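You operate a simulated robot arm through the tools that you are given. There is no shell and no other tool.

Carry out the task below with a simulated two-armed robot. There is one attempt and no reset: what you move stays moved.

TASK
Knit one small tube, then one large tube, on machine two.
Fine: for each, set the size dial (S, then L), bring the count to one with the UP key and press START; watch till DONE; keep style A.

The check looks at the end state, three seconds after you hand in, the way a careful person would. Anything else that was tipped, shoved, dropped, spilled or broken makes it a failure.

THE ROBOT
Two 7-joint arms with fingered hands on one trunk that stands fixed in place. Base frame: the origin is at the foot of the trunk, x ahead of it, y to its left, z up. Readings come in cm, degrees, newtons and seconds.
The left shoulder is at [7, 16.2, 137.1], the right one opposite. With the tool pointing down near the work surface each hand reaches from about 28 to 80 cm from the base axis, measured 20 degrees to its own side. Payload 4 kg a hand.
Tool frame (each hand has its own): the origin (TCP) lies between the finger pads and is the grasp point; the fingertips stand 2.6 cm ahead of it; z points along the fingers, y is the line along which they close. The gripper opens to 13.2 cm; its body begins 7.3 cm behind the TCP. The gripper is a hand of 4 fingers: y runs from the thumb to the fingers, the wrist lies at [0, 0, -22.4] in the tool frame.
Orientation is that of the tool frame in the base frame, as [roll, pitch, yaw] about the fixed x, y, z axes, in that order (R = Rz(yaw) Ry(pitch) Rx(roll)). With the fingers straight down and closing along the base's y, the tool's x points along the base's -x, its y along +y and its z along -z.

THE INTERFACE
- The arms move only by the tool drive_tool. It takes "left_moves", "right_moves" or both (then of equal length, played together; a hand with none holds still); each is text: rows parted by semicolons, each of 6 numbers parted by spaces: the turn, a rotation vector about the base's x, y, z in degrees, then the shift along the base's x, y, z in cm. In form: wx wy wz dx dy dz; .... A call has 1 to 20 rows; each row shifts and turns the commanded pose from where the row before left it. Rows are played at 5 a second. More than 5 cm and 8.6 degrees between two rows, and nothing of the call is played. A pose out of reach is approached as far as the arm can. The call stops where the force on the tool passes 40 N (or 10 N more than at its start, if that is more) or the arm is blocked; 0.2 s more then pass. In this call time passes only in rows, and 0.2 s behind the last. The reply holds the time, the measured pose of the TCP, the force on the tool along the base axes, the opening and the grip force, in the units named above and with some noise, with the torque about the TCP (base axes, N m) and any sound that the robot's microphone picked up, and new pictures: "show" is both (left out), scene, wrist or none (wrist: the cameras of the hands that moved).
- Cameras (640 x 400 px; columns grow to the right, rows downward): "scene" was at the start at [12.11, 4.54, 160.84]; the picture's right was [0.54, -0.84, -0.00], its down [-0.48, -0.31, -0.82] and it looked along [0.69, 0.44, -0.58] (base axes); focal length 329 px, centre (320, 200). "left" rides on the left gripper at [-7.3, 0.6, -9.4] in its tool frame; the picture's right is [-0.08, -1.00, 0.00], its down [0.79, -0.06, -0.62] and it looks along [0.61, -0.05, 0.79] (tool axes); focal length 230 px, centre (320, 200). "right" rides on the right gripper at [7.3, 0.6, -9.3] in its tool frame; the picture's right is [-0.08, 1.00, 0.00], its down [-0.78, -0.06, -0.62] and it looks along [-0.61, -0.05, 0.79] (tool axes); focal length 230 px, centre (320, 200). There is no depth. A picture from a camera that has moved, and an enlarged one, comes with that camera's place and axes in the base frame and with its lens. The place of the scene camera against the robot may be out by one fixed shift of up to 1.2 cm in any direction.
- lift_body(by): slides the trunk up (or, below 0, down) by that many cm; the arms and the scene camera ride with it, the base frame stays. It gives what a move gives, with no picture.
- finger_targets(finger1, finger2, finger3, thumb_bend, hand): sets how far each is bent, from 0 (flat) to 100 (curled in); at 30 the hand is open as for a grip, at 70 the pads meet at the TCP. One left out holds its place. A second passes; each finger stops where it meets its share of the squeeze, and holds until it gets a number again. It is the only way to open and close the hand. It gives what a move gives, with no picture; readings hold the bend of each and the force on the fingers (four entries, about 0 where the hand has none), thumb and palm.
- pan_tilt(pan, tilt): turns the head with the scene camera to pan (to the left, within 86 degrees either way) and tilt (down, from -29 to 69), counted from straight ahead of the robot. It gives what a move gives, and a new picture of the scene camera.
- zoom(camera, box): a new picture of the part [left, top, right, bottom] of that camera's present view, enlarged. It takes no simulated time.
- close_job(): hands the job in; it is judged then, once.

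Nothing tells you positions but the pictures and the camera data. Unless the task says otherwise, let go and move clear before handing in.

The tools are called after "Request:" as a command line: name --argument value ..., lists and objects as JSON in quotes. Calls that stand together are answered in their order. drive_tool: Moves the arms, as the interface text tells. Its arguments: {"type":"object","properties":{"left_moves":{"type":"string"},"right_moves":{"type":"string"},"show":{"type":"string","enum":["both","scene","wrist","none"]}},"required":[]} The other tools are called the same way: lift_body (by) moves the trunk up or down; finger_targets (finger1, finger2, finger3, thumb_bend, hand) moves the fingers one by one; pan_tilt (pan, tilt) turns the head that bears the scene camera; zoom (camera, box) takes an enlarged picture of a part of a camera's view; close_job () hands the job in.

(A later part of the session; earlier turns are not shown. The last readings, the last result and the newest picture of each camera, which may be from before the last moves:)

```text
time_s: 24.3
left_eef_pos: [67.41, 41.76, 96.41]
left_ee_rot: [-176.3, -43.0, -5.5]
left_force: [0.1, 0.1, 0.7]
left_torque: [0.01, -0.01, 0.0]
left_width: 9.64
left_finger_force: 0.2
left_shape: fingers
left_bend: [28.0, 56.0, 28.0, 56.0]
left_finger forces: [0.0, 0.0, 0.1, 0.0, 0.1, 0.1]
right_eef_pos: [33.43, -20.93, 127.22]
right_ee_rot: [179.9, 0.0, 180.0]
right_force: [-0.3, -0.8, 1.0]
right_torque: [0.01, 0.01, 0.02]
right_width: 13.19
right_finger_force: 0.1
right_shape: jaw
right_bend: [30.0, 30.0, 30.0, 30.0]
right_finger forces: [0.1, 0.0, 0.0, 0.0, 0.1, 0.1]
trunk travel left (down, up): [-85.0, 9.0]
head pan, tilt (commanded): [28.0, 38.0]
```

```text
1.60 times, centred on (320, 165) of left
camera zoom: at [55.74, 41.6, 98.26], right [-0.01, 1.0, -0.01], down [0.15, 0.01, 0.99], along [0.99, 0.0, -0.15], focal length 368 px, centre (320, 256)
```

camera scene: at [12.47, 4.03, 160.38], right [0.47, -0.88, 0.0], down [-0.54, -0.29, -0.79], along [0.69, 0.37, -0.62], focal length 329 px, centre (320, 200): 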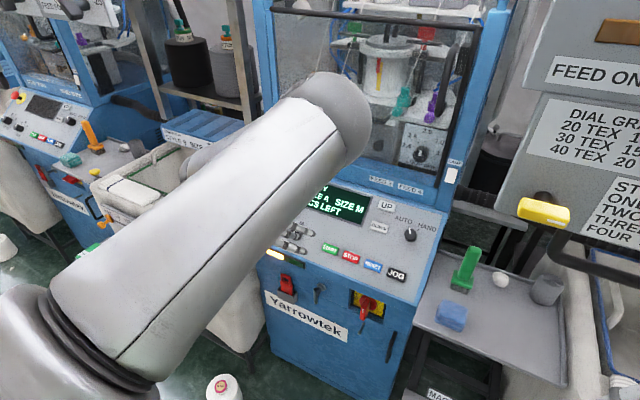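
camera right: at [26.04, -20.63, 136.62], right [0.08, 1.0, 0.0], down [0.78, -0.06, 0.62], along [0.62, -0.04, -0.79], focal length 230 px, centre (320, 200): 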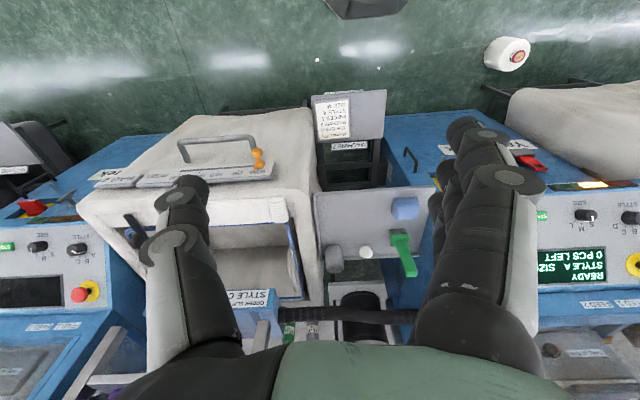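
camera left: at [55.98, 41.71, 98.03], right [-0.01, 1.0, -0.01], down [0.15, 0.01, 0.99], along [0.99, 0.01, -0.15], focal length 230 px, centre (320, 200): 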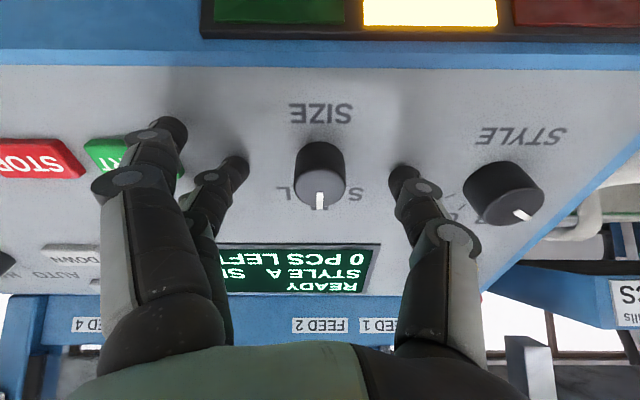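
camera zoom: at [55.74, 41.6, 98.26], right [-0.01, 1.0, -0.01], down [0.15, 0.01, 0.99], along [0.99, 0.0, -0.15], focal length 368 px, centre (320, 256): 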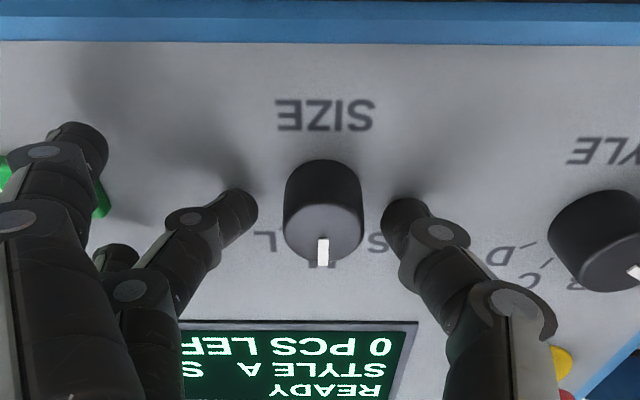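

The fingertips straddle the knob, slightly up-slope of its axis. I shift a touch down-slope and forward, then close on it.

Request:
drive_tool --left_moves "0 0 0 0.0 0 -0.36" --show "none"

Request:
finger_targets --hand "left" --finger2 72 --thumb_bend 72

Request:
zoom --camera "left" --box '[120, 40, 520, 290]'

```text
time_s: 24.7
left_eef_pos: [67.43, 41.59, 96.1]
left_ee_rot: [-176.2, -43.1, -5.5]
left_force: [-0.1, -1.0, 1.4]
left_torque: [-0.02, 0.0, 0.0]
left_width: 9.66
left_finger_force: 1.2
left_shape: fingers
left_bend: [28.0, 56.0, 28.0, 56.0]
left_finger forces: [0.0, 0.6, 0.0, 0.0, 0.4, 0.1]
right_eef_pos: [33.38, -20.91, 127.24]
right_ee_rot: [179.9, 0.0, -180.0]
right_force: [-0.9, 1.3, -0.2]
right_torque: [0.0, -0.05, 0.04]
right_width: 13.19
right_finger_force: 0.0
right_shape: jaw
right_bend: [30.0, 30.0, 30.0, 30.0]
right_finger forces: [0.0, 0.0, 0.0, 0.0, 0.0, 0.0]
trunk travel left (down, up): [-85.0, 9.0]
head pan, tilt (commanded): [28.0, 38.0]
```

```text
time_s: 25.7
left_eef_pos: [67.51, 41.78, 96.08]
left_ee_rot: [-176.4, -43.0, -5.5]
left_force: [3.7, 5.7, -0.7]
left_torque: [0.07, -0.03, 0.05]
left_width: 8.55
left_finger_force: 10.5
left_shape: fingers
left_bend: [28.0, 65.0, 28.0, 66.0]
left_finger forces: [0.1, 7.4, 0.0, 0.0, 13.0, 0.0]
right_eef_pos: [33.36, -20.79, 127.29]
right_ee_rot: [179.9, 0.0, 180.0]
right_force: [0.2, 0.6, -0.2]
right_torque: [0.01, -0.03, -0.01]
right_width: 13.18
right_finger_force: 0.1
right_shape: jaw
right_bend: [30.0, 30.0, 30.0, 30.0]
right_finger forces: [0.0, 0.0, 0.1, 0.0, 0.1, 0.0]
trunk travel left (down, up): [-85.0, 9.0]
head pan, tilt (commanded): [28.0, 38.0]
```

```text
1.60 times, centred on (320, 165) of left
camera zoom: at [55.78, 41.69, 97.83], right [-0.01, 1.0, -0.01], down [0.15, 0.01, 0.99], along [0.99, 0.01, -0.15], focal length 368 px, centre (320, 256)
```

zoom: 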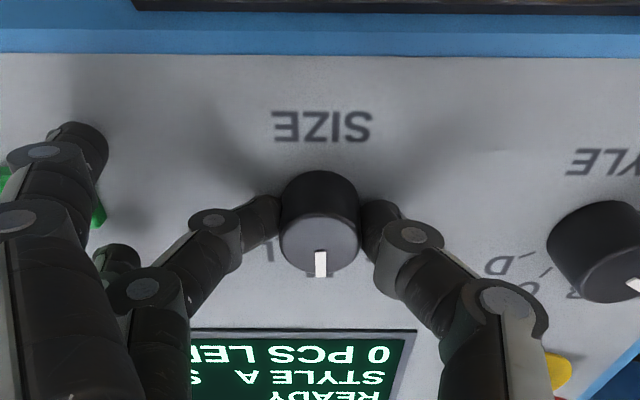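

The knob is firmly gripped (7 and 13 N). I now turn the hand counter-clockwise about the panel's normal, first 25 degrees, and check.

Request:
drive_tool --left_moves "-3.4 0 3.65 0 0 0; -3.4 0 3.65 0 0 0; -3.4 0 3.65 0 0 0; -3.4 0 3.65 0 0 0; -3.4 0 3.65 0 0 0" --show "wrist"

```text
time_s: 26.9
left_eef_pos: [67.44, 41.7, 96.07]
left_ee_rot: [161.5, -39.7, 27.8]
left_force: [1.3, 7.6, 0.4]
left_torque: [0.15, 0.03, 0.13]
left_width: 8.58
left_finger_force: 9.8
left_shape: fingers
left_bend: [28.0, 65.0, 28.0, 66.0]
left_finger forces: [0.0, 7.0, 0.0, 0.0, 13.2, 0.0]
right_eef_pos: [33.43, -20.75, 127.32]
right_ee_rot: [180.0, 0.0, -180.0]
right_force: [0.2, 0.2, -0.3]
right_torque: [-0.02, -0.04, -0.04]
right_width: 13.18
right_finger_force: 0.1
right_shape: jaw
right_bend: [30.0, 30.0, 30.0, 30.0]
right_finger forces: [0.0, 0.0, 0.0, 0.1, 0.0, 0.1]
trunk travel left (down, up): [-85.0, 9.0]
head pan, tilt (commanded): [28.0, 38.0]
camera left: at [56.29, 38.57, 98.32], right [-0.31, 0.9, -0.29], down [0.1, 0.34, 0.94], along [0.94, 0.27, -0.19], focal length 230 px, centre (320, 200)
```

left: 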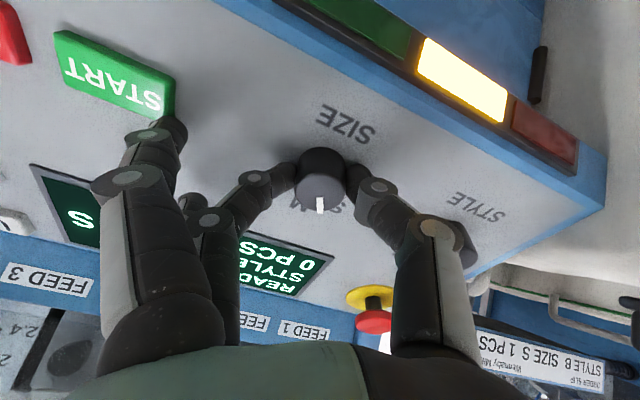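

The knob turns with the hand and the display's size letter already seems to read S. I turn the remaining 15 degrees to seat it at the S mark.

Request:
drive_tool --left_moves "-3.4 0 3.65 0 0 0; -3.4 0 3.65 0 0 0; -3.4 0 3.65 0 0 0" --show "wrist"

Request:
zoom --camera "left" --box '[220, 80, 500, 260]'

```text
time_s: 27.7
left_eef_pos: [67.46, 41.76, 96.03]
left_ee_rot: [151.3, -33.6, 44.9]
left_force: [-0.9, 7.5, -2.2]
left_torque: [0.15, 0.07, 0.13]
left_width: 8.58
left_finger_force: 9.8
left_shape: fingers
left_bend: [28.0, 65.0, 28.0, 66.0]
left_finger forces: [0.0, 6.6, 0.1, 0.0, 13.4, 0.0]
right_eef_pos: [33.45, -20.84, 127.31]
right_ee_rot: [-180.0, 0.0, -179.9]
right_force: [-0.5, -0.7, 0.3]
right_torque: [0.02, -0.01, -0.01]
right_width: 13.2
right_finger_force: 0.1
right_shape: jaw
right_bend: [30.0, 30.0, 30.0, 30.0]
right_finger forces: [0.0, 0.0, 0.0, 0.0, 0.0, 0.0]
trunk travel left (down, up): [-85.0, 9.0]
head pan, tilt (commanded): [28.0, 38.0]
camera left: at [57.05, 36.97, 99.05], right [-0.48, 0.76, -0.44], down [0.02, 0.51, 0.86], along [0.88, 0.4, -0.25], focal length 230 px, centre (320, 200)
```

left: 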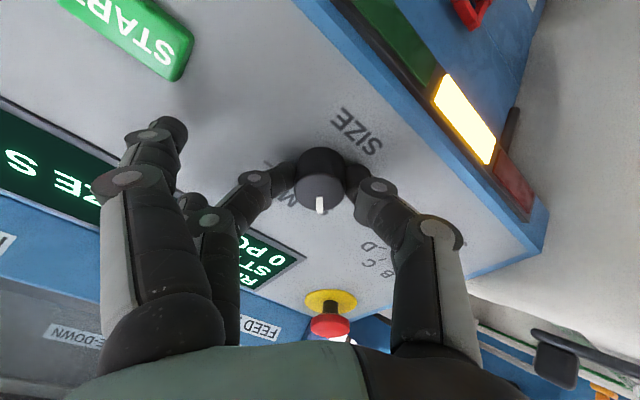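

```text
2.22 times, centred on (360, 170) of left
camera zoom: at [57.05, 36.97, 99.05], right [-0.48, 0.76, -0.44], down [0.02, 0.51, 0.86], along [0.88, 0.4, -0.25], focal length 511 px, centre (231, 267)
```

zoom: 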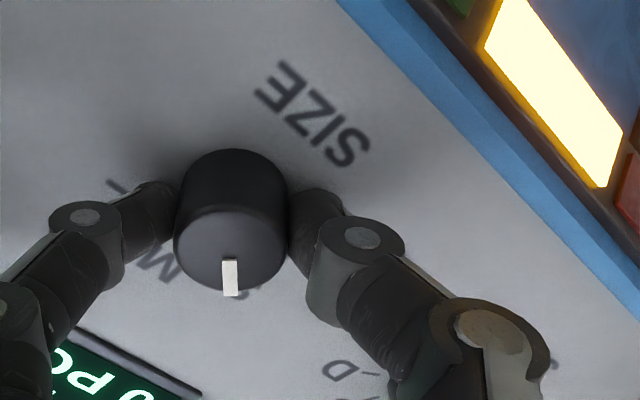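

The display reads SIZE S and the mark points at S. I release the knob and back off along the normal.

Request:
finger_targets --hand "left" --finger2 48 --thumb_bend 48

Request:
drive_tool --left_moves "0 0 0 -0.5 0 0.53; 0 0 0 -1 0 1.06; 0 0 0 -1.36 0 1.46; 0 0 0 -1.36 0 1.46; 0 0 0 -1.36 0 1.46" --show "both"

Request:
zoom --camera "left" --box '[160, 60, 520, 285]'

```text
time_s: 28.7
left_eef_pos: [67.32, 41.53, 96.31]
left_ee_rot: [151.2, -33.7, 44.8]
left_force: [-9.9, -4.2, 8.9]
left_torque: [0.13, 0.46, 0.37]
left_width: 10.7
left_finger_force: 6.1
left_shape: fingers
left_bend: [28.0, 48.0, 28.0, 49.0]
left_finger forces: [0.0, 0.0, 0.1, 0.0, 12.6, 0.0]
right_eef_pos: [33.16, -20.96, 127.15]
right_ee_rot: [179.8, 0.0, -180.0]
right_force: [0.5, 0.2, 0.5]
right_torque: [-0.02, 0.03, -0.05]
right_width: 13.17
right_finger_force: 0.0
right_shape: jaw
right_bend: [30.0, 30.0, 30.0, 30.0]
right_finger forces: [0.0, 0.0, 0.1, 0.0, 0.0, 0.0]
trunk travel left (down, up): [-85.0, 9.0]
head pan, tilt (commanded): [28.0, 38.0]
```

```text
time_s: 29.9
left_eef_pos: [61.81, 41.55, 102.11]
left_ee_rot: [151.2, -33.7, 44.8]
left_force: [0.4, 0.0, -0.8]
left_torque: [0.01, -0.03, 0.01]
left_width: 10.85
left_finger_force: 0.1
left_shape: fingers
left_bend: [28.0, 48.0, 28.0, 48.0]
left_finger forces: [0.0, 0.0, 0.0, 0.0, 0.0, 0.1]
right_eef_pos: [33.31, -21.04, 127.31]
right_ee_rot: [179.9, 0.2, -180.0]
right_force: [0.0, 0.0, -0.1]
right_torque: [-0.02, 0.02, 0.01]
right_width: 13.2
right_finger_force: 0.0
right_shape: jaw
right_bend: [30.0, 30.0, 30.0, 30.0]
right_finger forces: [0.0, 0.0, 0.1, 0.0, 0.1, 0.1]
trunk travel left (down, up): [-85.0, 9.0]
head pan, tilt (commanded): [28.0, 38.0]
camera scene: at [12.18, 3.79, 160.41], right [0.47, -0.88, 0.0], down [-0.54, -0.29, -0.79], along [0.7, 0.37, -0.62], focal length 329 px, centre (320, 200)
camera left: at [51.45, 36.74, 105.12], right [-0.47, 0.76, -0.44], down [0.02, 0.51, 0.86], along [0.88, 0.4, -0.25], focal length 230 px, centre (320, 200)
```

scene: 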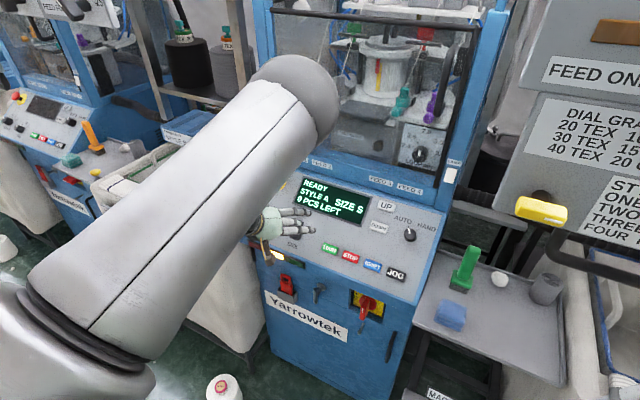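
left: 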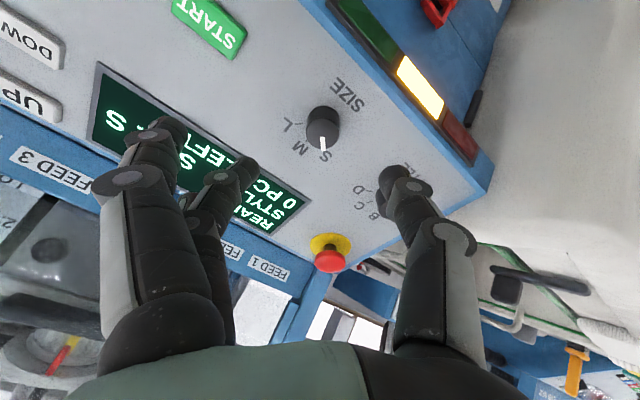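

```text
1.78 times, centred on (340, 172) of left
camera zoom: at [51.45, 36.74, 105.12], right [-0.47, 0.76, -0.44], down [0.02, 0.51, 0.86], along [0.88, 0.4, -0.25], focal length 409 px, centre (284, 249)
```

zoom: 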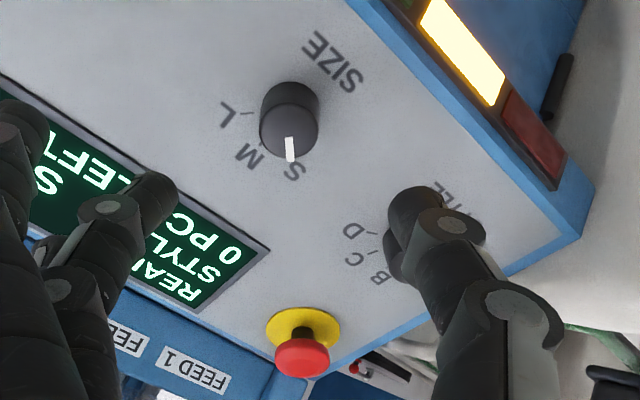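

The display now reads READY, STYLE A, SIZE S, 0 PCS LEFT. Next I turn the hand back level, move it towards UP while staying well clear of the panel, and tilt it a bit so the pointing finger will lead.

Request:
drive_tool --left_moves "3.4 0 -3.65 0.2 -1.0 1.9; 3.4 0 -3.65 0.4 -1.4 1.8; 3.4 0 -3.65 0.8 -1.5 1.74; 3.4 0 -3.65 0.8 -1.5 1.74; 3.4 0 -3.65 1 -1.5 1.74; 3.4 0 -3.65 1 -1.5 1.74; 3.4 0 -3.65 1 -1.5 1.7; 3.4 0 -3.65 1 -1.5 1.6; 0 -6 0 0 0 0; 0 -6 0 0 0 0" --show "none"

Request:
finger_targets --hand "left" --finger1 50 --finger2 100 --finger3 100 --thumb_bend 30

Request:
finger_targets --hand "left" --thumb_bend 100

Request:
zoom --camera "left" --box '[0, 0, 640, 400]'

Request:
zoom --camera "scene" --box '[0, 0, 640, 400]'

```text
time_s: 32.1
left_eef_pos: [67.79, 31.07, 115.51]
left_ee_rot: [-175.3, -54.6, -5.2]
left_force: [-0.5, 0.9, -0.1]
left_torque: [0.0, -0.03, 0.02]
left_width: 10.89
left_finger_force: 0.1
left_shape: fingers
left_bend: [28.0, 48.0, 28.0, 48.0]
left_finger forces: [0.0, 0.0, 0.0, 0.0, 0.0, 0.0]
right_eef_pos: [33.48, -20.83, 127.26]
right_ee_rot: [179.9, 0.0, 179.9]
right_force: [-0.2, 0.3, 0.3]
right_torque: [0.01, 0.01, -0.04]
right_width: 13.21
right_finger_force: 0.0
right_shape: jaw
right_bend: [30.0, 30.0, 30.0, 30.0]
right_finger forces: [0.1, 0.1, 0.1, 0.0, 0.0, 0.0]
trunk travel left (down, up): [-85.0, 9.0]
head pan, tilt (commanded): [28.0, 38.0]
```

```text
time_s: 33.1
left_eef_pos: [67.86, 31.0, 115.67]
left_ee_rot: [-175.6, -54.7, -4.9]
left_force: [0.0, -0.1, -0.1]
left_torque: [0.0, 0.03, 0.03]
left_width: 10.37
left_finger_force: 0.0
left_shape: fingers
left_bend: [50.0, 100.0, 100.0, 30.0]
left_finger forces: [0.2, 0.0, 0.0, 0.0, 0.1, 0.0]
right_eef_pos: [33.44, -20.89, 127.23]
right_ee_rot: [179.9, -0.1, -179.9]
right_force: [0.6, -0.9, -0.1]
right_torque: [-0.01, 0.01, -0.03]
right_width: 13.21
right_finger_force: 0.1
right_shape: jaw
right_bend: [30.0, 30.0, 30.0, 30.0]
right_finger forces: [0.0, 0.0, 0.1, 0.0, 0.0, 0.1]
trunk travel left (down, up): [-85.0, 9.0]
head pan, tilt (commanded): [28.0, 38.0]
```

```text
time_s: 34.1
left_eef_pos: [67.89, 31.0, 115.78]
left_ee_rot: [-175.6, -54.9, -5.0]
left_force: [-0.4, -0.4, 0.5]
left_torque: [-0.01, 0.02, 0.0]
left_width: 3.17
left_finger_force: 0.1
left_shape: fingers
left_bend: [50.0, 100.0, 100.0, 86.0]
left_finger forces: [0.0, 0.0, 0.1, 0.0, 0.0, 0.0]
right_eef_pos: [33.4, -20.86, 127.17]
right_ee_rot: [180.0, 0.0, 180.0]
right_force: [0.5, -0.3, 0.2]
right_torque: [0.03, -0.03, 0.0]
right_width: 13.19
right_finger_force: 0.0
right_shape: jaw
right_bend: [30.0, 30.0, 30.0, 30.0]
right_finger forces: [0.1, 0.0, 0.0, 0.1, 0.0, 0.0]
trunk travel left (down, up): [-85.0, 9.0]
head pan, tilt (commanded): [28.0, 38.0]
```

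```text
1.00 times, centred on (320, 200) of left (not enlarged: the box is as wide or as high as the picture)
camera zoom: at [56.1, 30.73, 115.16], right [-0.02, 1.0, -0.02], down [-0.05, 0.02, 1.0], along [1.0, 0.02, 0.05], focal length 230 px, centre (320, 200)
```

zoom: 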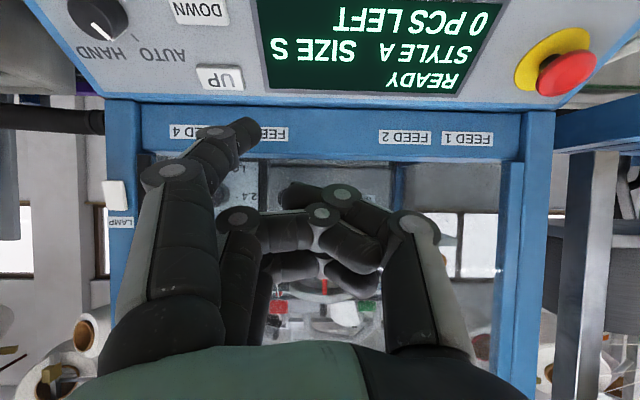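

```text
1.00 times, centred on (320, 200) of scene (not enlarged: the box is as wide or as high as the picture)
camera zoom: at [12.31, 3.84, 160.4], right [0.47, -0.88, 0.0], down [-0.54, -0.29, -0.79], along [0.7, 0.37, -0.62], focal length 329 px, centre (320, 200)
```

zoom: 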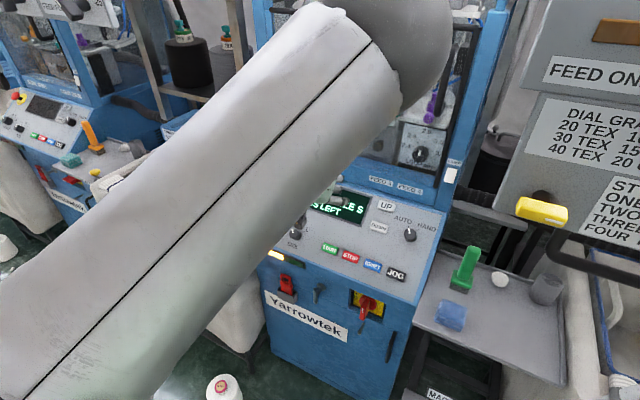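

UP triangulates again to [80.7, 20.7, 103.9] and the pointing fingertip is at about [68.7, 27.1, 112.1]. I bring the fingertip to about 4 cm in front of UP and check the alignment.

Request:
drive_tool --left_moves "0.77 -0.07 1.08 1.47 -1.14 -0.84; 0.77 -0.07 1.08 1.47 -1.14 -0.84; 0.77 -0.07 1.08 1.47 -1.14 -0.84; 0.77 -0.07 1.08 1.47 -1.14 -0.84; 0.77 -0.07 1.08 1.47 -1.14 -0.84; 0.77 -0.07 1.08 1.47 -1.14 -0.84" --show "both"

Request:
zoom --camera "scene" --box '[290, 150, 450, 260]'

```text
time_s: 35.5
left_eef_pos: [79.22, 29.11, 111.03]
left_ee_rot: [-166.2, -54.7, -7.2]
left_force: [-0.5, 0.0, -0.3]
left_torque: [-0.01, -0.02, 0.02]
left_width: 3.17
left_finger_force: 0.0
left_shape: fingers
left_bend: [50.0, 100.0, 100.0, 86.0]
left_finger forces: [0.1, 0.0, 0.0, 0.0, 0.0, 0.1]
left hand out of reach, approached as far as the arm can: row 1, 2, 3, 4, 5, 6
right_eef_pos: [33.48, -20.85, 127.22]
right_ee_rot: [179.9, 0.1, 180.0]
right_force: [1.2, 0.0, -0.5]
right_torque: [-0.02, 0.0, 0.02]
right_width: 13.19
right_finger_force: 0.1
right_shape: jaw
right_bend: [30.0, 30.0, 30.0, 30.0]
right_finger forces: [0.0, 0.0, 0.1, 0.0, 0.1, 0.1]
trunk travel left (down, up): [-85.0, 9.0]
head pan, tilt (commanded): [28.0, 38.0]
camera scene: at [12.42, 3.86, 160.39], right [0.47, -0.88, 0.0], down [-0.54, -0.29, -0.79], along [0.7, 0.37, -0.62], focal length 329 px, centre (320, 200)
camera left: at [67.45, 27.69, 110.11], right [-0.12, 0.99, 0.07], down [-0.06, -0.08, 1.0], along [0.99, 0.11, 0.07], focal length 230 px, centre (320, 200)
```

scene: 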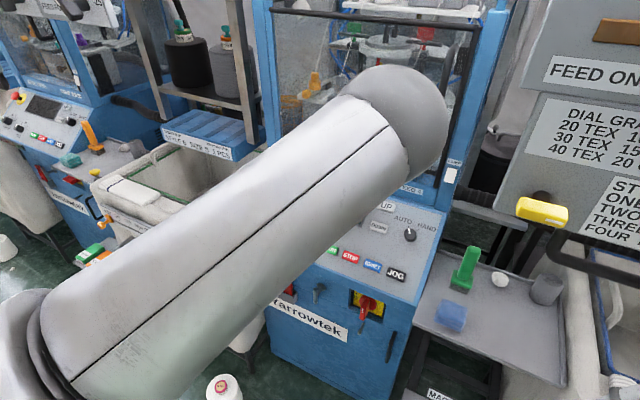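
left: 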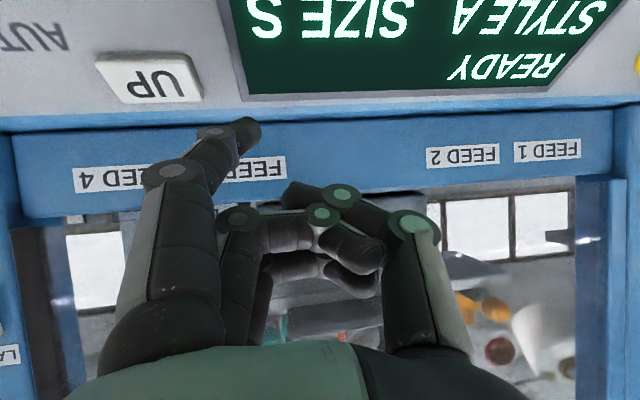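

```text
3.64 times, centred on (370, 205) of scene
camera zoom: at [12.42, 3.86, 160.39], right [0.47, -0.88, 0.0], down [-0.54, -0.29, -0.79], along [0.7, 0.37, -0.62], focal length 1198 px, centre (138, 182)
```

zoom: 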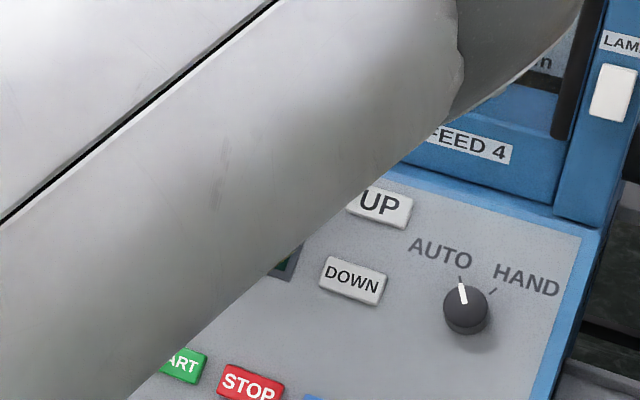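

The arm could not reach that pose (it ended 5 cm off to the left), probably because of the sideways lean at the wrist. Nothing was touched; I go back along the same path and drop the lean.

Request:
drive_tool --left_moves "-0.77 0.07 -1.08 -1.47 1.14 0.84; -0.77 0.07 -1.08 -1.47 1.14 0.84; -0.77 0.07 -1.08 -1.47 1.14 0.84; -0.77 0.07 -1.08 -1.47 1.14 0.84; -0.77 0.07 -1.08 -1.47 1.14 0.84; -0.77 0.07 -1.08 -1.47 1.14 0.84" --show "wrist"

```text
time_s: 36.9
left_eef_pos: [70.32, 35.93, 115.92]
left_ee_rot: [-174.3, -54.9, -7.0]
left_force: [0.2, 0.8, 1.2]
left_torque: [0.0, -0.03, 0.01]
left_width: 3.18
left_finger_force: 0.0
left_shape: fingers
left_bend: [50.0, 100.0, 100.0, 86.0]
left_finger forces: [0.0, 0.0, 0.1, 0.1, 0.0, 0.0]
right_eef_pos: [33.27, -20.85, 127.27]
right_ee_rot: [179.9, 0.0, 180.0]
right_force: [-0.1, 0.9, -0.9]
right_torque: [-0.03, -0.02, -0.01]
right_width: 13.2
right_finger_force: 0.1
right_shape: jaw
right_bend: [30.0, 30.0, 30.0, 30.0]
right_finger forces: [0.0, 0.1, 0.0, 0.0, 0.1, 0.0]
trunk travel left (down, up): [-85.0, 9.0]
head pan, tilt (commanded): [28.0, 38.0]
camera left: at [58.47, 35.84, 115.21], right [0.0, 1.0, -0.01], down [-0.06, 0.01, 1.0], along [1.0, 0.0, 0.06], focal length 230 px, centre (320, 200)
```

left: 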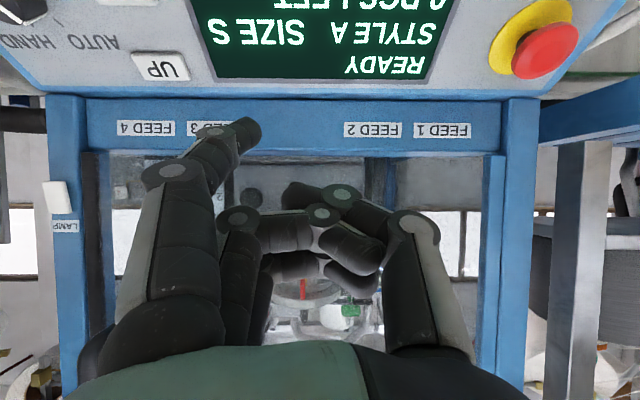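

The commanded pose was re-based where the arm stopped, so the hand is now at [70.3, 35.9, 115.9]. I look at how the left arm itself lies to understand the limit.

Request:
pan_tilt --pan 60 --tilt 45

Request:
zoom --camera "right" --box '[0, 0, 640, 400]'

```text
time_s: 37.9
left_eef_pos: [70.33, 35.87, 115.95]
left_ee_rot: [-174.3, -54.9, -7.1]
left_force: [-0.5, 0.0, 0.5]
left_torque: [0.02, 0.01, -0.03]
left_width: 3.15
left_finger_force: 0.0
left_shape: fingers
left_bend: [50.0, 100.0, 100.0, 86.0]
left_finger forces: [0.0, 0.0, 0.0, 0.0, 0.0, 0.0]
right_eef_pos: [33.32, -20.86, 127.21]
right_ee_rot: [179.9, 0.0, 180.0]
right_force: [-0.8, 0.3, 1.0]
right_torque: [0.0, 0.0, -0.02]
right_width: 13.19
right_finger_force: 0.1
right_shape: jaw
right_bend: [30.0, 30.0, 30.0, 30.0]
right_finger forces: [0.0, 0.0, 0.1, 0.0, 0.0, 0.0]
trunk travel left (down, up): [-85.0, 9.0]
head pan, tilt (commanded): [60.0, 45.0]
camera scene: at [8.78, 6.81, 159.37], right [0.87, -0.5, 0.0], down [-0.35, -0.61, -0.71], along [0.35, 0.61, -0.71], focal length 329 px, centre (320, 200)
```

scene: 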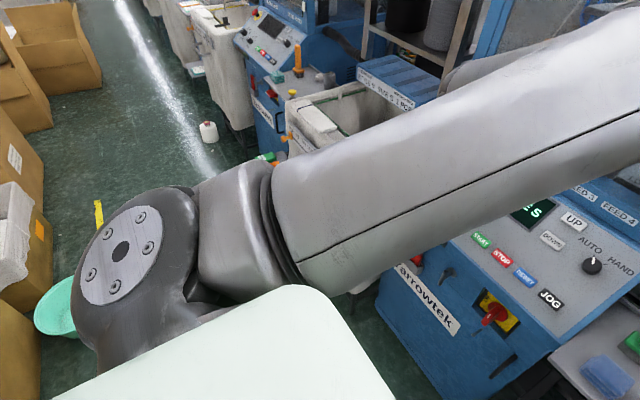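

```text
1.00 times, centred on (320, 200) of right (not enlarged: the box is as wide or as high as the picture)
camera zoom: at [26.18, -20.35, 136.64], right [0.08, 1.0, 0.0], down [0.78, -0.06, 0.62], along [0.61, -0.05, -0.79], focal length 230 px, centre (320, 200)
```

zoom: 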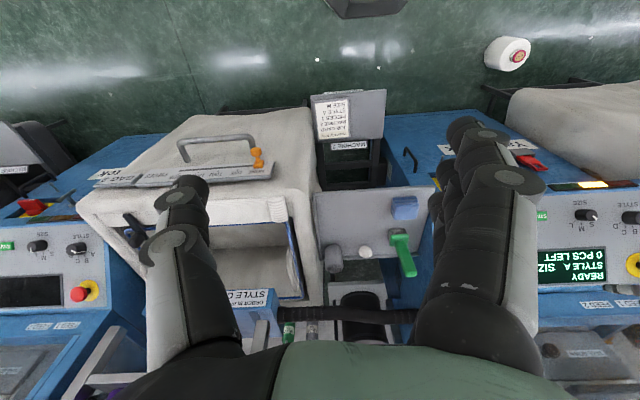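

The left elbow sits high and inward, so the hand can't come further right while pointing straight ahead; leaning it to point right keeps the wrist left and lets the thumb lead as the pointer. I reshape the hand (thumb out, fingers curled) and lean it 30 degrees while moving across, well clear of the panel.

Request:
finger_targets --hand "left" --finger1 100 --finger2 100 --finger3 100 --thumb_bend 48

Request:
pan_tilt --pan 15 --tilt 40

Request:
drive_tool --left_moves "0 7 0 -0.3 -1 0.4; -2.0 0.21 -2.23 0.15 -1.7 -0.2; -2.0 0.21 -2.23 0.15 -1.7 -0.2; -2.0 0.21 -2.23 0.15 -1.7 -0.2; -2.0 0.21 -2.23 0.15 -1.7 -0.2; -2.0 0.21 -2.23 0.15 -1.7 -0.3; -2.0 0.21 -2.23 0.15 -1.7 -0.3; -2.0 0.21 -2.23 0.2 -1.7 -0.3; -2.0 0.21 -2.23 0.2 -1.7 -0.3; -2.0 0.21 -2.23 0.25 -1.7 -0.3; -2.0 0.21 -2.23 0.25 -1.7 -0.3" --show "both"

```text
time_s: 38.9
left_eef_pos: [70.33, 35.83, 115.84]
left_ee_rot: [-174.3, -54.9, -7.1]
left_force: [-0.4, 0.1, -0.1]
left_torque: [0.0, -0.01, 0.02]
left_width: 4.84
left_finger_force: 0.0
left_shape: fingers
left_bend: [100.0, 100.0, 100.0, 48.0]
left_finger forces: [0.0, 0.1, 0.0, 0.0, 0.0, 0.1]
right_eef_pos: [33.48, -20.91, 127.16]
right_ee_rot: [179.9, 0.0, 180.0]
right_force: [-0.2, 0.0, 0.1]
right_torque: [0.03, 0.04, 0.01]
right_width: 13.18
right_finger_force: 0.1
right_shape: jaw
right_bend: [30.0, 30.0, 30.0, 30.0]
right_finger forces: [0.1, 0.0, 0.1, 0.0, 0.1, 0.1]
trunk travel left (down, up): [-85.0, 9.0]
head pan, tilt (commanded): [60.0, 45.0]
```

```text
time_s: 40.0
left_eef_pos: [70.37, 35.68, 115.83]
left_ee_rot: [-174.3, -54.9, -7.0]
left_force: [0.7, 0.0, 0.2]
left_torque: [0.03, 0.0, 0.02]
left_width: 4.87
left_finger_force: 0.2
left_shape: fingers
left_bend: [100.0, 100.0, 100.0, 48.0]
left_finger forces: [0.0, 0.0, 0.0, 0.0, 0.1, 0.0]
right_eef_pos: [33.44, -20.82, 127.22]
right_ee_rot: [179.9, 0.0, 179.9]
right_force: [0.7, -0.7, -0.1]
right_torque: [-0.02, 0.01, 0.0]
right_width: 13.2
right_finger_force: 0.0
right_shape: jaw
right_bend: [30.0, 30.0, 30.0, 30.0]
right_finger forces: [0.0, 0.1, 0.0, 0.0, 0.1, 0.1]
trunk travel left (down, up): [-85.0, 9.0]
head pan, tilt (commanded): [15.0, 40.0]
camera scene: at [12.9, 2.0, 160.1], right [0.26, -0.97, 0.0], down [-0.62, -0.17, -0.77], along [0.74, 0.2, -0.64], focal length 329 px, centre (320, 200)
```

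scene: 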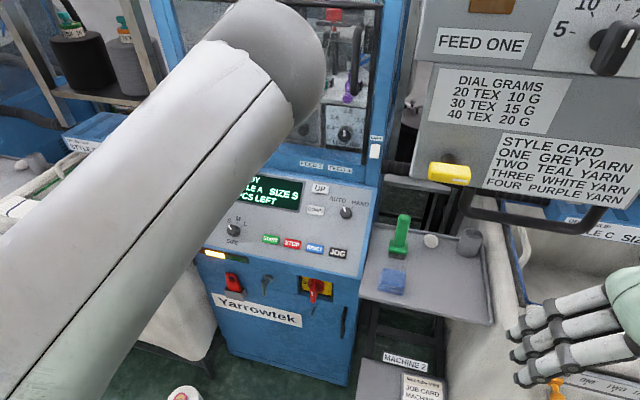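

```text
time_s: 42.4
left_eef_pos: [71.82, 17.74, 113.68]
left_ee_rot: [154.4, -48.0, -6.0]
left_force: [0.2, 0.4, 0.1]
left_torque: [-0.01, -0.01, 0.02]
left_width: 4.84
left_finger_force: 0.1
left_shape: fingers
left_bend: [100.0, 100.0, 100.0, 48.0]
left_finger forces: [0.0, 0.0, 0.0, 0.0, 0.0, 0.0]
right_eef_pos: [33.49, -20.95, 127.1]
right_ee_rot: [179.9, 0.0, -179.9]
right_force: [0.5, -0.6, -0.3]
right_torque: [0.03, 0.02, 0.01]
right_width: 13.18
right_finger_force: 0.0
right_shape: jaw
right_bend: [30.0, 30.0, 30.0, 30.0]
right_finger forces: [0.0, 0.0, 0.0, 0.0, 0.1, 0.0]
trunk travel left (down, up): [-85.0, 9.0]
head pan, tilt (commanded): [15.0, 40.0]
camera scene: at [12.95, 1.98, 160.1], right [0.26, -0.97, 0.0], down [-0.62, -0.17, -0.77], along [0.74, 0.2, -0.64], focal length 329 px, centre (320, 200)
camera left: at [60.96, 22.46, 114.14], right [0.36, 0.87, -0.35], down [0.17, 0.31, 0.94], along [0.92, -0.4, -0.03], focal length 230 px, centre (320, 200)
```

scene: 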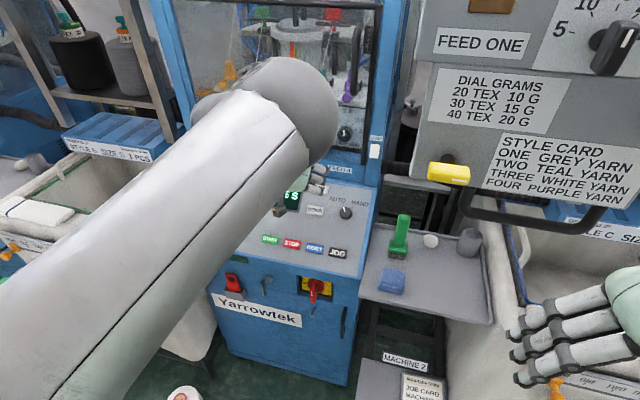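
left: 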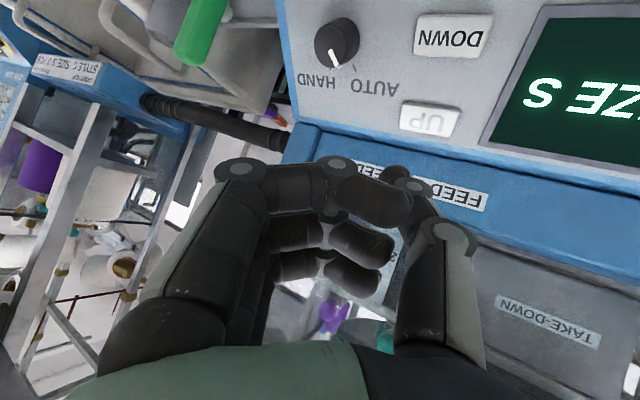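

This pose is reached, and the thumb tip hangs about 8 cm in front of UP, lined up with it. I advance 5.5 cm along the panel's normal and check.

Request:
drive_tool --left_moves "0 0 0 0.93 0 -1.0; 0 0 0 0.93 0 -1.0; 0 0 0 0.93 0 -1.0; 0 0 0 0.93 0 -1.0" --show "both"

Request:
zoom --camera "scene" --box '[260, 130, 400, 230]'

```text
time_s: 43.4
left_eef_pos: [75.65, 17.72, 109.59]
left_ee_rot: [154.5, -48.1, -6.0]
left_force: [0.4, -0.4, 0.1]
left_torque: [0.01, 0.06, 0.03]
left_width: 4.87
left_finger_force: 0.1
left_shape: fingers
left_bend: [100.0, 100.0, 100.0, 48.0]
left_finger forces: [0.1, 0.0, 0.1, 0.0, 0.0, 0.1]
right_eef_pos: [33.49, -20.82, 127.23]
right_ee_rot: [179.9, 0.0, -180.0]
right_force: [-0.6, 0.5, 0.1]
right_torque: [-0.02, -0.01, 0.03]
right_width: 13.19
right_finger_force: 0.0
right_shape: jaw
right_bend: [30.0, 30.0, 30.0, 30.0]
right_finger forces: [0.0, 0.0, 0.0, 0.0, 0.0, 0.1]
trunk travel left (down, up): [-85.0, 9.0]
head pan, tilt (commanded): [15.0, 40.0]
camera scene: at [12.98, 2.02, 160.09], right [0.26, -0.97, 0.0], down [-0.62, -0.17, -0.77], along [0.74, 0.2, -0.64], focal length 329 px, centre (320, 200)
camera left: at [64.82, 22.4, 109.99], right [0.36, 0.87, -0.35], down [0.16, 0.31, 0.94], along [0.92, -0.39, -0.03], focal length 230 px, centre (320, 200)
```

scene: 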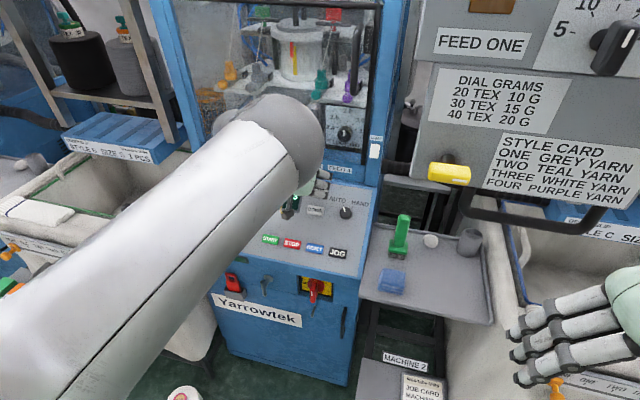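
left: 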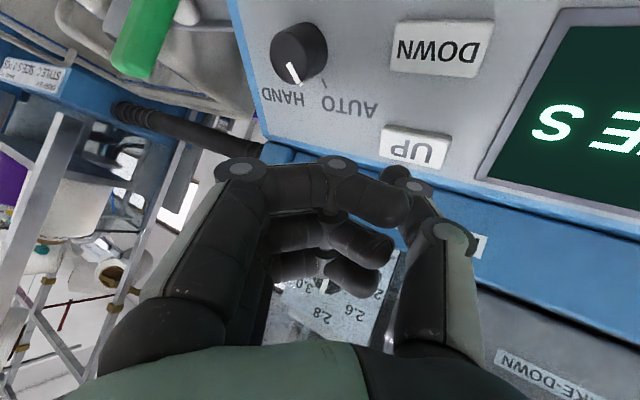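

```text
4.00 times, centred on (330, 180) of scene
camera zoom: at [12.98, 2.02, 160.09], right [0.26, -0.97, 0.0], down [-0.62, -0.17, -0.77], along [0.74, 0.2, -0.64], focal length 1318 px, centre (280, 280)
```

zoom: 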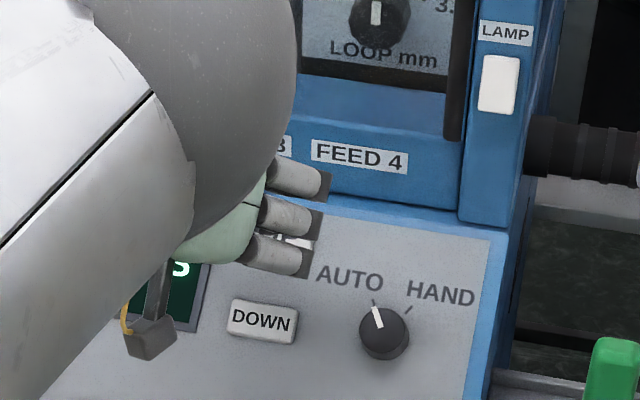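

The thumb tip is about 2.5 cm from UP, slightly up-slope of its centre. I correct that and advance to just short of the key.

Request:
drive_tool --left_moves "0 0 0 0.3 0.15 -0.7; 0 0 0 0.34 0.1 -0.4; 0 0 0 0.3 0 -0.33" --show "wrist"

Request:
zoom --camera "left" --box '[320, 60, 520, 260]'

```text
time_s: 44.2
left_eef_pos: [76.4, 17.96, 108.34]
left_ee_rot: [154.5, -48.0, -6.0]
left_force: [-1.0, 0.9, -0.3]
left_torque: [0.01, -0.01, 0.02]
left_width: 4.86
left_finger_force: 0.2
left_shape: fingers
left_bend: [100.0, 100.0, 100.0, 48.0]
left_finger forces: [0.0, 0.0, 0.0, 0.1, 0.0, 0.0]
right_eef_pos: [33.5, -20.84, 127.24]
right_ee_rot: [179.9, 0.0, 179.9]
right_force: [0.3, 0.2, -0.4]
right_torque: [-0.01, -0.02, 0.02]
right_width: 13.2
right_finger_force: 0.0
right_shape: jaw
right_bend: [30.0, 30.0, 30.0, 30.0]
right_finger forces: [0.1, 0.0, 0.0, 0.0, 0.0, 0.0]
trunk travel left (down, up): [-85.0, 9.0]
head pan, tilt (commanded): [15.0, 40.0]
camera left: at [65.62, 22.66, 108.65], right [0.36, 0.87, -0.35], down [0.16, 0.31, 0.94], along [0.92, -0.4, -0.03], focal length 230 px, centre (320, 200)
```

left: 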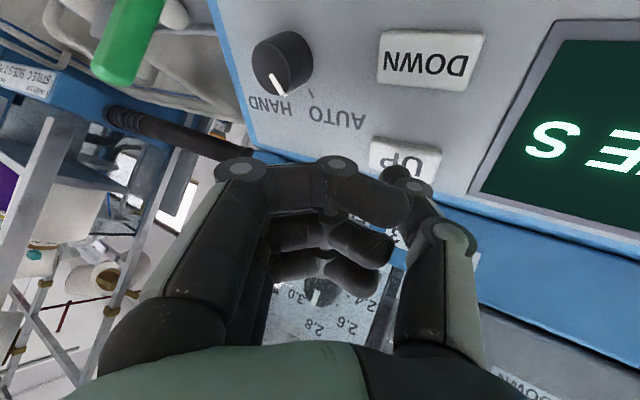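

```text
2.00 times, centred on (420, 160) of left
camera zoom: at [65.62, 22.66, 108.65], right [0.36, 0.87, -0.35], down [0.16, 0.31, 0.94], along [0.92, -0.4, -0.03], focal length 460 px, centre (120, 280)
```

zoom: 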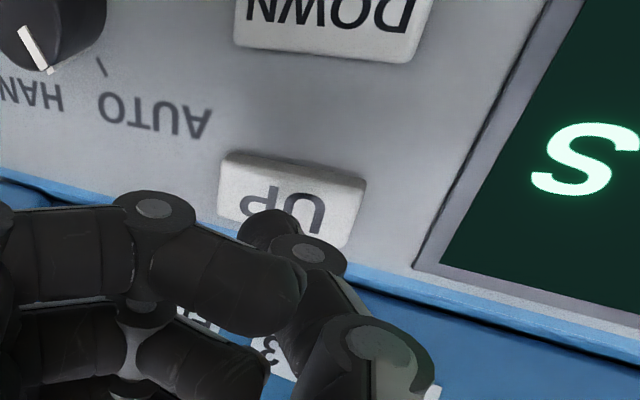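

The thumb tip lines up with UP's face and still has about 1.3 cm to go. I press forward in small steps.

Request:
drive_tool --left_moves "0 0 0 0.2 0 -0.22; 0 0 0 0.2 0 -0.22; 0 0 0 0.2 0 -0.22; 0 0 0 0.14 0 -0.15" --show "wrist"

```text
time_s: 45.2
left_eef_pos: [77.29, 18.14, 107.4]
left_ee_rot: [154.4, -48.0, -6.1]
left_force: [0.2, 0.2, 0.4]
left_torque: [0.02, 0.01, -0.03]
left_width: 4.86
left_finger_force: 0.1
left_shape: fingers
left_bend: [100.0, 100.0, 100.0, 48.0]
left_finger forces: [0.0, 0.0, 0.0, 0.1, 0.4, 0.0]
right_eef_pos: [33.5, -20.73, 127.23]
right_ee_rot: [179.9, -0.1, 179.9]
right_force: [-0.3, -0.1, -0.2]
right_torque: [0.01, -0.04, 0.0]
right_width: 13.19
right_finger_force: 0.1
right_shape: jaw
right_bend: [30.0, 30.0, 30.0, 30.0]
right_finger forces: [0.0, 0.0, 0.0, 0.0, 0.1, 0.0]
trunk travel left (down, up): [-85.0, 9.0]
head pan, tilt (commanded): [15.0, 40.0]
camera left: at [66.34, 22.75, 107.86], right [0.36, 0.87, -0.35], down [0.16, 0.31, 0.94], along [0.92, -0.39, -0.03], focal length 230 px, centre (320, 200)
```

left: 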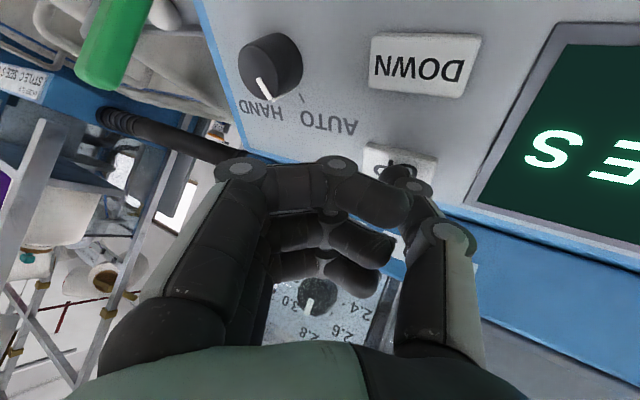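

The thumb is just touching (0.4 N). I press a few more millimetres.

Request:
drive_tool --left_moves "0 0 0 0.1 0 -0.11; 0 0 0 0.1 0 -0.11; 0 0 0 0.1 0 -0.11" --show "wrist"

```text
time_s: 46.0
left_eef_pos: [77.31, 18.08, 107.15]
left_ee_rot: [154.5, -48.2, -6.0]
left_force: [-1.2, 0.6, 4.3]
left_torque: [0.12, -0.03, 0.08]
left_width: 4.83
left_finger_force: 2.1
left_shape: fingers
left_bend: [100.0, 100.0, 100.0, 48.0]
left_finger forces: [0.0, 0.0, 0.0, 0.0, 3.9, 0.1]
right_eef_pos: [33.43, -20.9, 127.27]
right_ee_rot: [179.9, 0.1, 180.0]
right_force: [-0.3, -0.3, -0.3]
right_torque: [0.01, -0.02, 0.01]
right_width: 13.18
right_finger_force: 0.0
right_shape: jaw
right_bend: [30.0, 30.0, 30.0, 30.0]
right_finger forces: [0.0, 0.1, 0.0, 0.0, 0.0, 0.0]
trunk travel left (down, up): [-85.0, 9.0]
head pan, tilt (commanded): [15.0, 40.0]
heard: click
camera left: at [66.51, 22.75, 107.58], right [0.36, 0.87, -0.35], down [0.16, 0.31, 0.94], along [0.92, -0.39, -0.03], focal length 230 px, centre (320, 200)
```

left: 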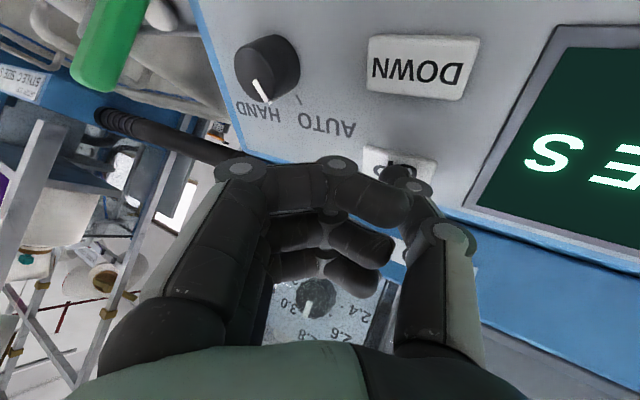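

A click was heard at about 4 N, so UP was pressed once. I retract along the normal straight away and read the display.

Request:
drive_tool --left_moves "0 0 0 -0.4 0 0.43; 0 0 0 -1.0 0 1.07; 0 0 0 -1.36 0 1.46; 0 0 0 -1.36 0 1.46; 0 0 0 -1.36 0.5 1.46" --show "both"

Request:
zoom --camera "scene" --box '[200, 150, 400, 290]'

```text
time_s: 47.2
left_eef_pos: [71.79, 18.44, 113.05]
left_ee_rot: [154.5, -48.1, -6.0]
left_force: [-0.5, 0.3, 0.2]
left_torque: [-0.02, -0.02, -0.04]
left_width: 4.84
left_finger_force: 0.0
left_shape: fingers
left_bend: [100.0, 100.0, 100.0, 48.0]
left_finger forces: [0.0, 0.0, 0.0, 0.1, 0.0, 0.0]
right_eef_pos: [33.27, -20.98, 127.19]
right_ee_rot: [179.9, 0.1, 180.0]
right_force: [-1.0, -1.0, 0.2]
right_torque: [0.06, -0.01, 0.01]
right_width: 13.2
right_finger_force: 0.0
right_shape: jaw
right_bend: [30.0, 30.0, 30.0, 30.0]
right_finger forces: [0.0, 0.0, 0.0, 0.0, 0.0, 0.0]
trunk travel left (down, up): [-85.0, 9.0]
head pan, tilt (commanded): [15.0, 40.0]
camera scene: at [12.81, 2.0, 160.1], right [0.26, -0.97, 0.0], down [-0.62, -0.17, -0.77], along [0.74, 0.2, -0.64], focal length 329 px, centre (320, 200)
camera left: at [60.85, 23.2, 113.47], right [0.36, 0.87, -0.35], down [0.16, 0.31, 0.94], along [0.92, -0.4, -0.03], focal length 230 px, centre (320, 200)
```

scene: 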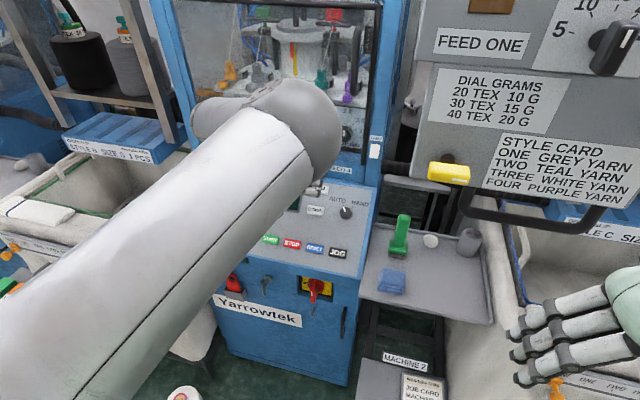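
left: 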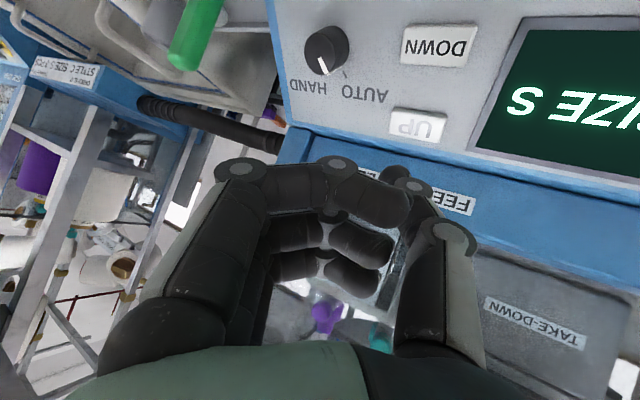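

```text
2.86 times, centred on (300, 220) of scene
camera zoom: at [12.81, 2.0, 160.1], right [0.26, -0.97, 0.0], down [-0.62, -0.17, -0.77], along [0.74, 0.2, -0.64], focal length 941 px, centre (377, 143)
```

zoom: 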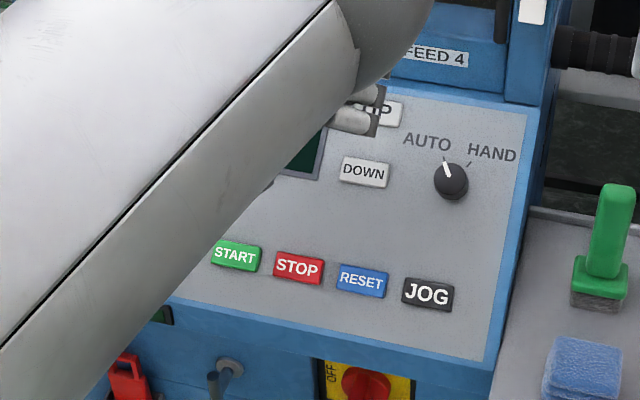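

The arm hides the display, so I move along the panel towards START, staying 8 cm off, where the left camera should also see the display.

Request:
drive_tool --left_moves "0 0 0 -1.92 1.65 -1.72; 0 0 0 -1.92 1.65 -1.72; 0 0 0 -1.92 1.65 -1.72; 0 0 0 -1.92 1.65 -1.72; 0 0 0 -1.92 1.65 -1.72; 0 0 0 -1.92 1.65 -1.72" --show "both"

Request:
zoom --camera "left" --box '[320, 60, 640, 260]'

```text
time_s: 48.6
left_eef_pos: [60.27, 28.7, 102.46]
left_ee_rot: [154.3, -48.0, -6.0]
left_force: [-0.5, 0.5, 0.6]
left_torque: [-0.02, 0.01, -0.02]
left_width: 4.87
left_finger_force: 0.1
left_shape: fingers
left_bend: [100.0, 100.0, 100.0, 48.0]
left_finger forces: [0.0, 0.1, 0.1, 0.1, 0.0, 0.0]
right_eef_pos: [33.4, -20.8, 127.25]
right_ee_rot: [180.0, 0.1, 180.0]
right_force: [-0.2, 0.2, -0.2]
right_torque: [-0.03, 0.03, -0.03]
right_width: 13.21
right_finger_force: 0.1
right_shape: jaw
right_bend: [30.0, 30.0, 30.0, 30.0]
right_finger forces: [0.0, 0.0, 0.1, 0.2, 0.0, 0.0]
trunk travel left (down, up): [-85.0, 9.0]
head pan, tilt (commanded): [15.0, 40.0]
camera scene: at [12.86, 2.17, 160.1], right [0.26, -0.97, 0.0], down [-0.62, -0.17, -0.77], along [0.74, 0.2, -0.64], focal length 329 px, centre (320, 200)
camera left: at [49.48, 33.31, 102.96], right [0.36, 0.87, -0.35], down [0.16, 0.31, 0.94], along [0.92, -0.4, -0.03], focal length 230 px, centre (320, 200)
```

scene: 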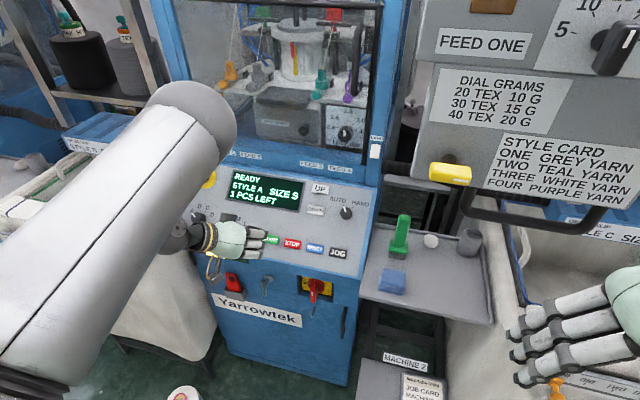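
left: 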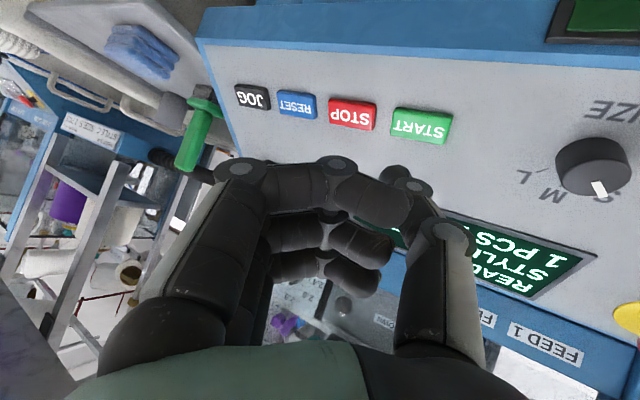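

```text
2.00 times, centred on (480, 160) of left
camera zoom: at [49.48, 33.31, 102.96], right [0.36, 0.87, -0.35], down [0.16, 0.31, 0.94], along [0.92, -0.4, -0.03], focal length 460 px, centre (0, 280)
```

zoom: 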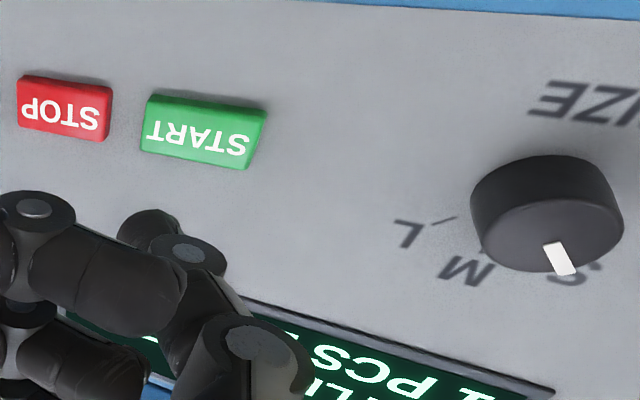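

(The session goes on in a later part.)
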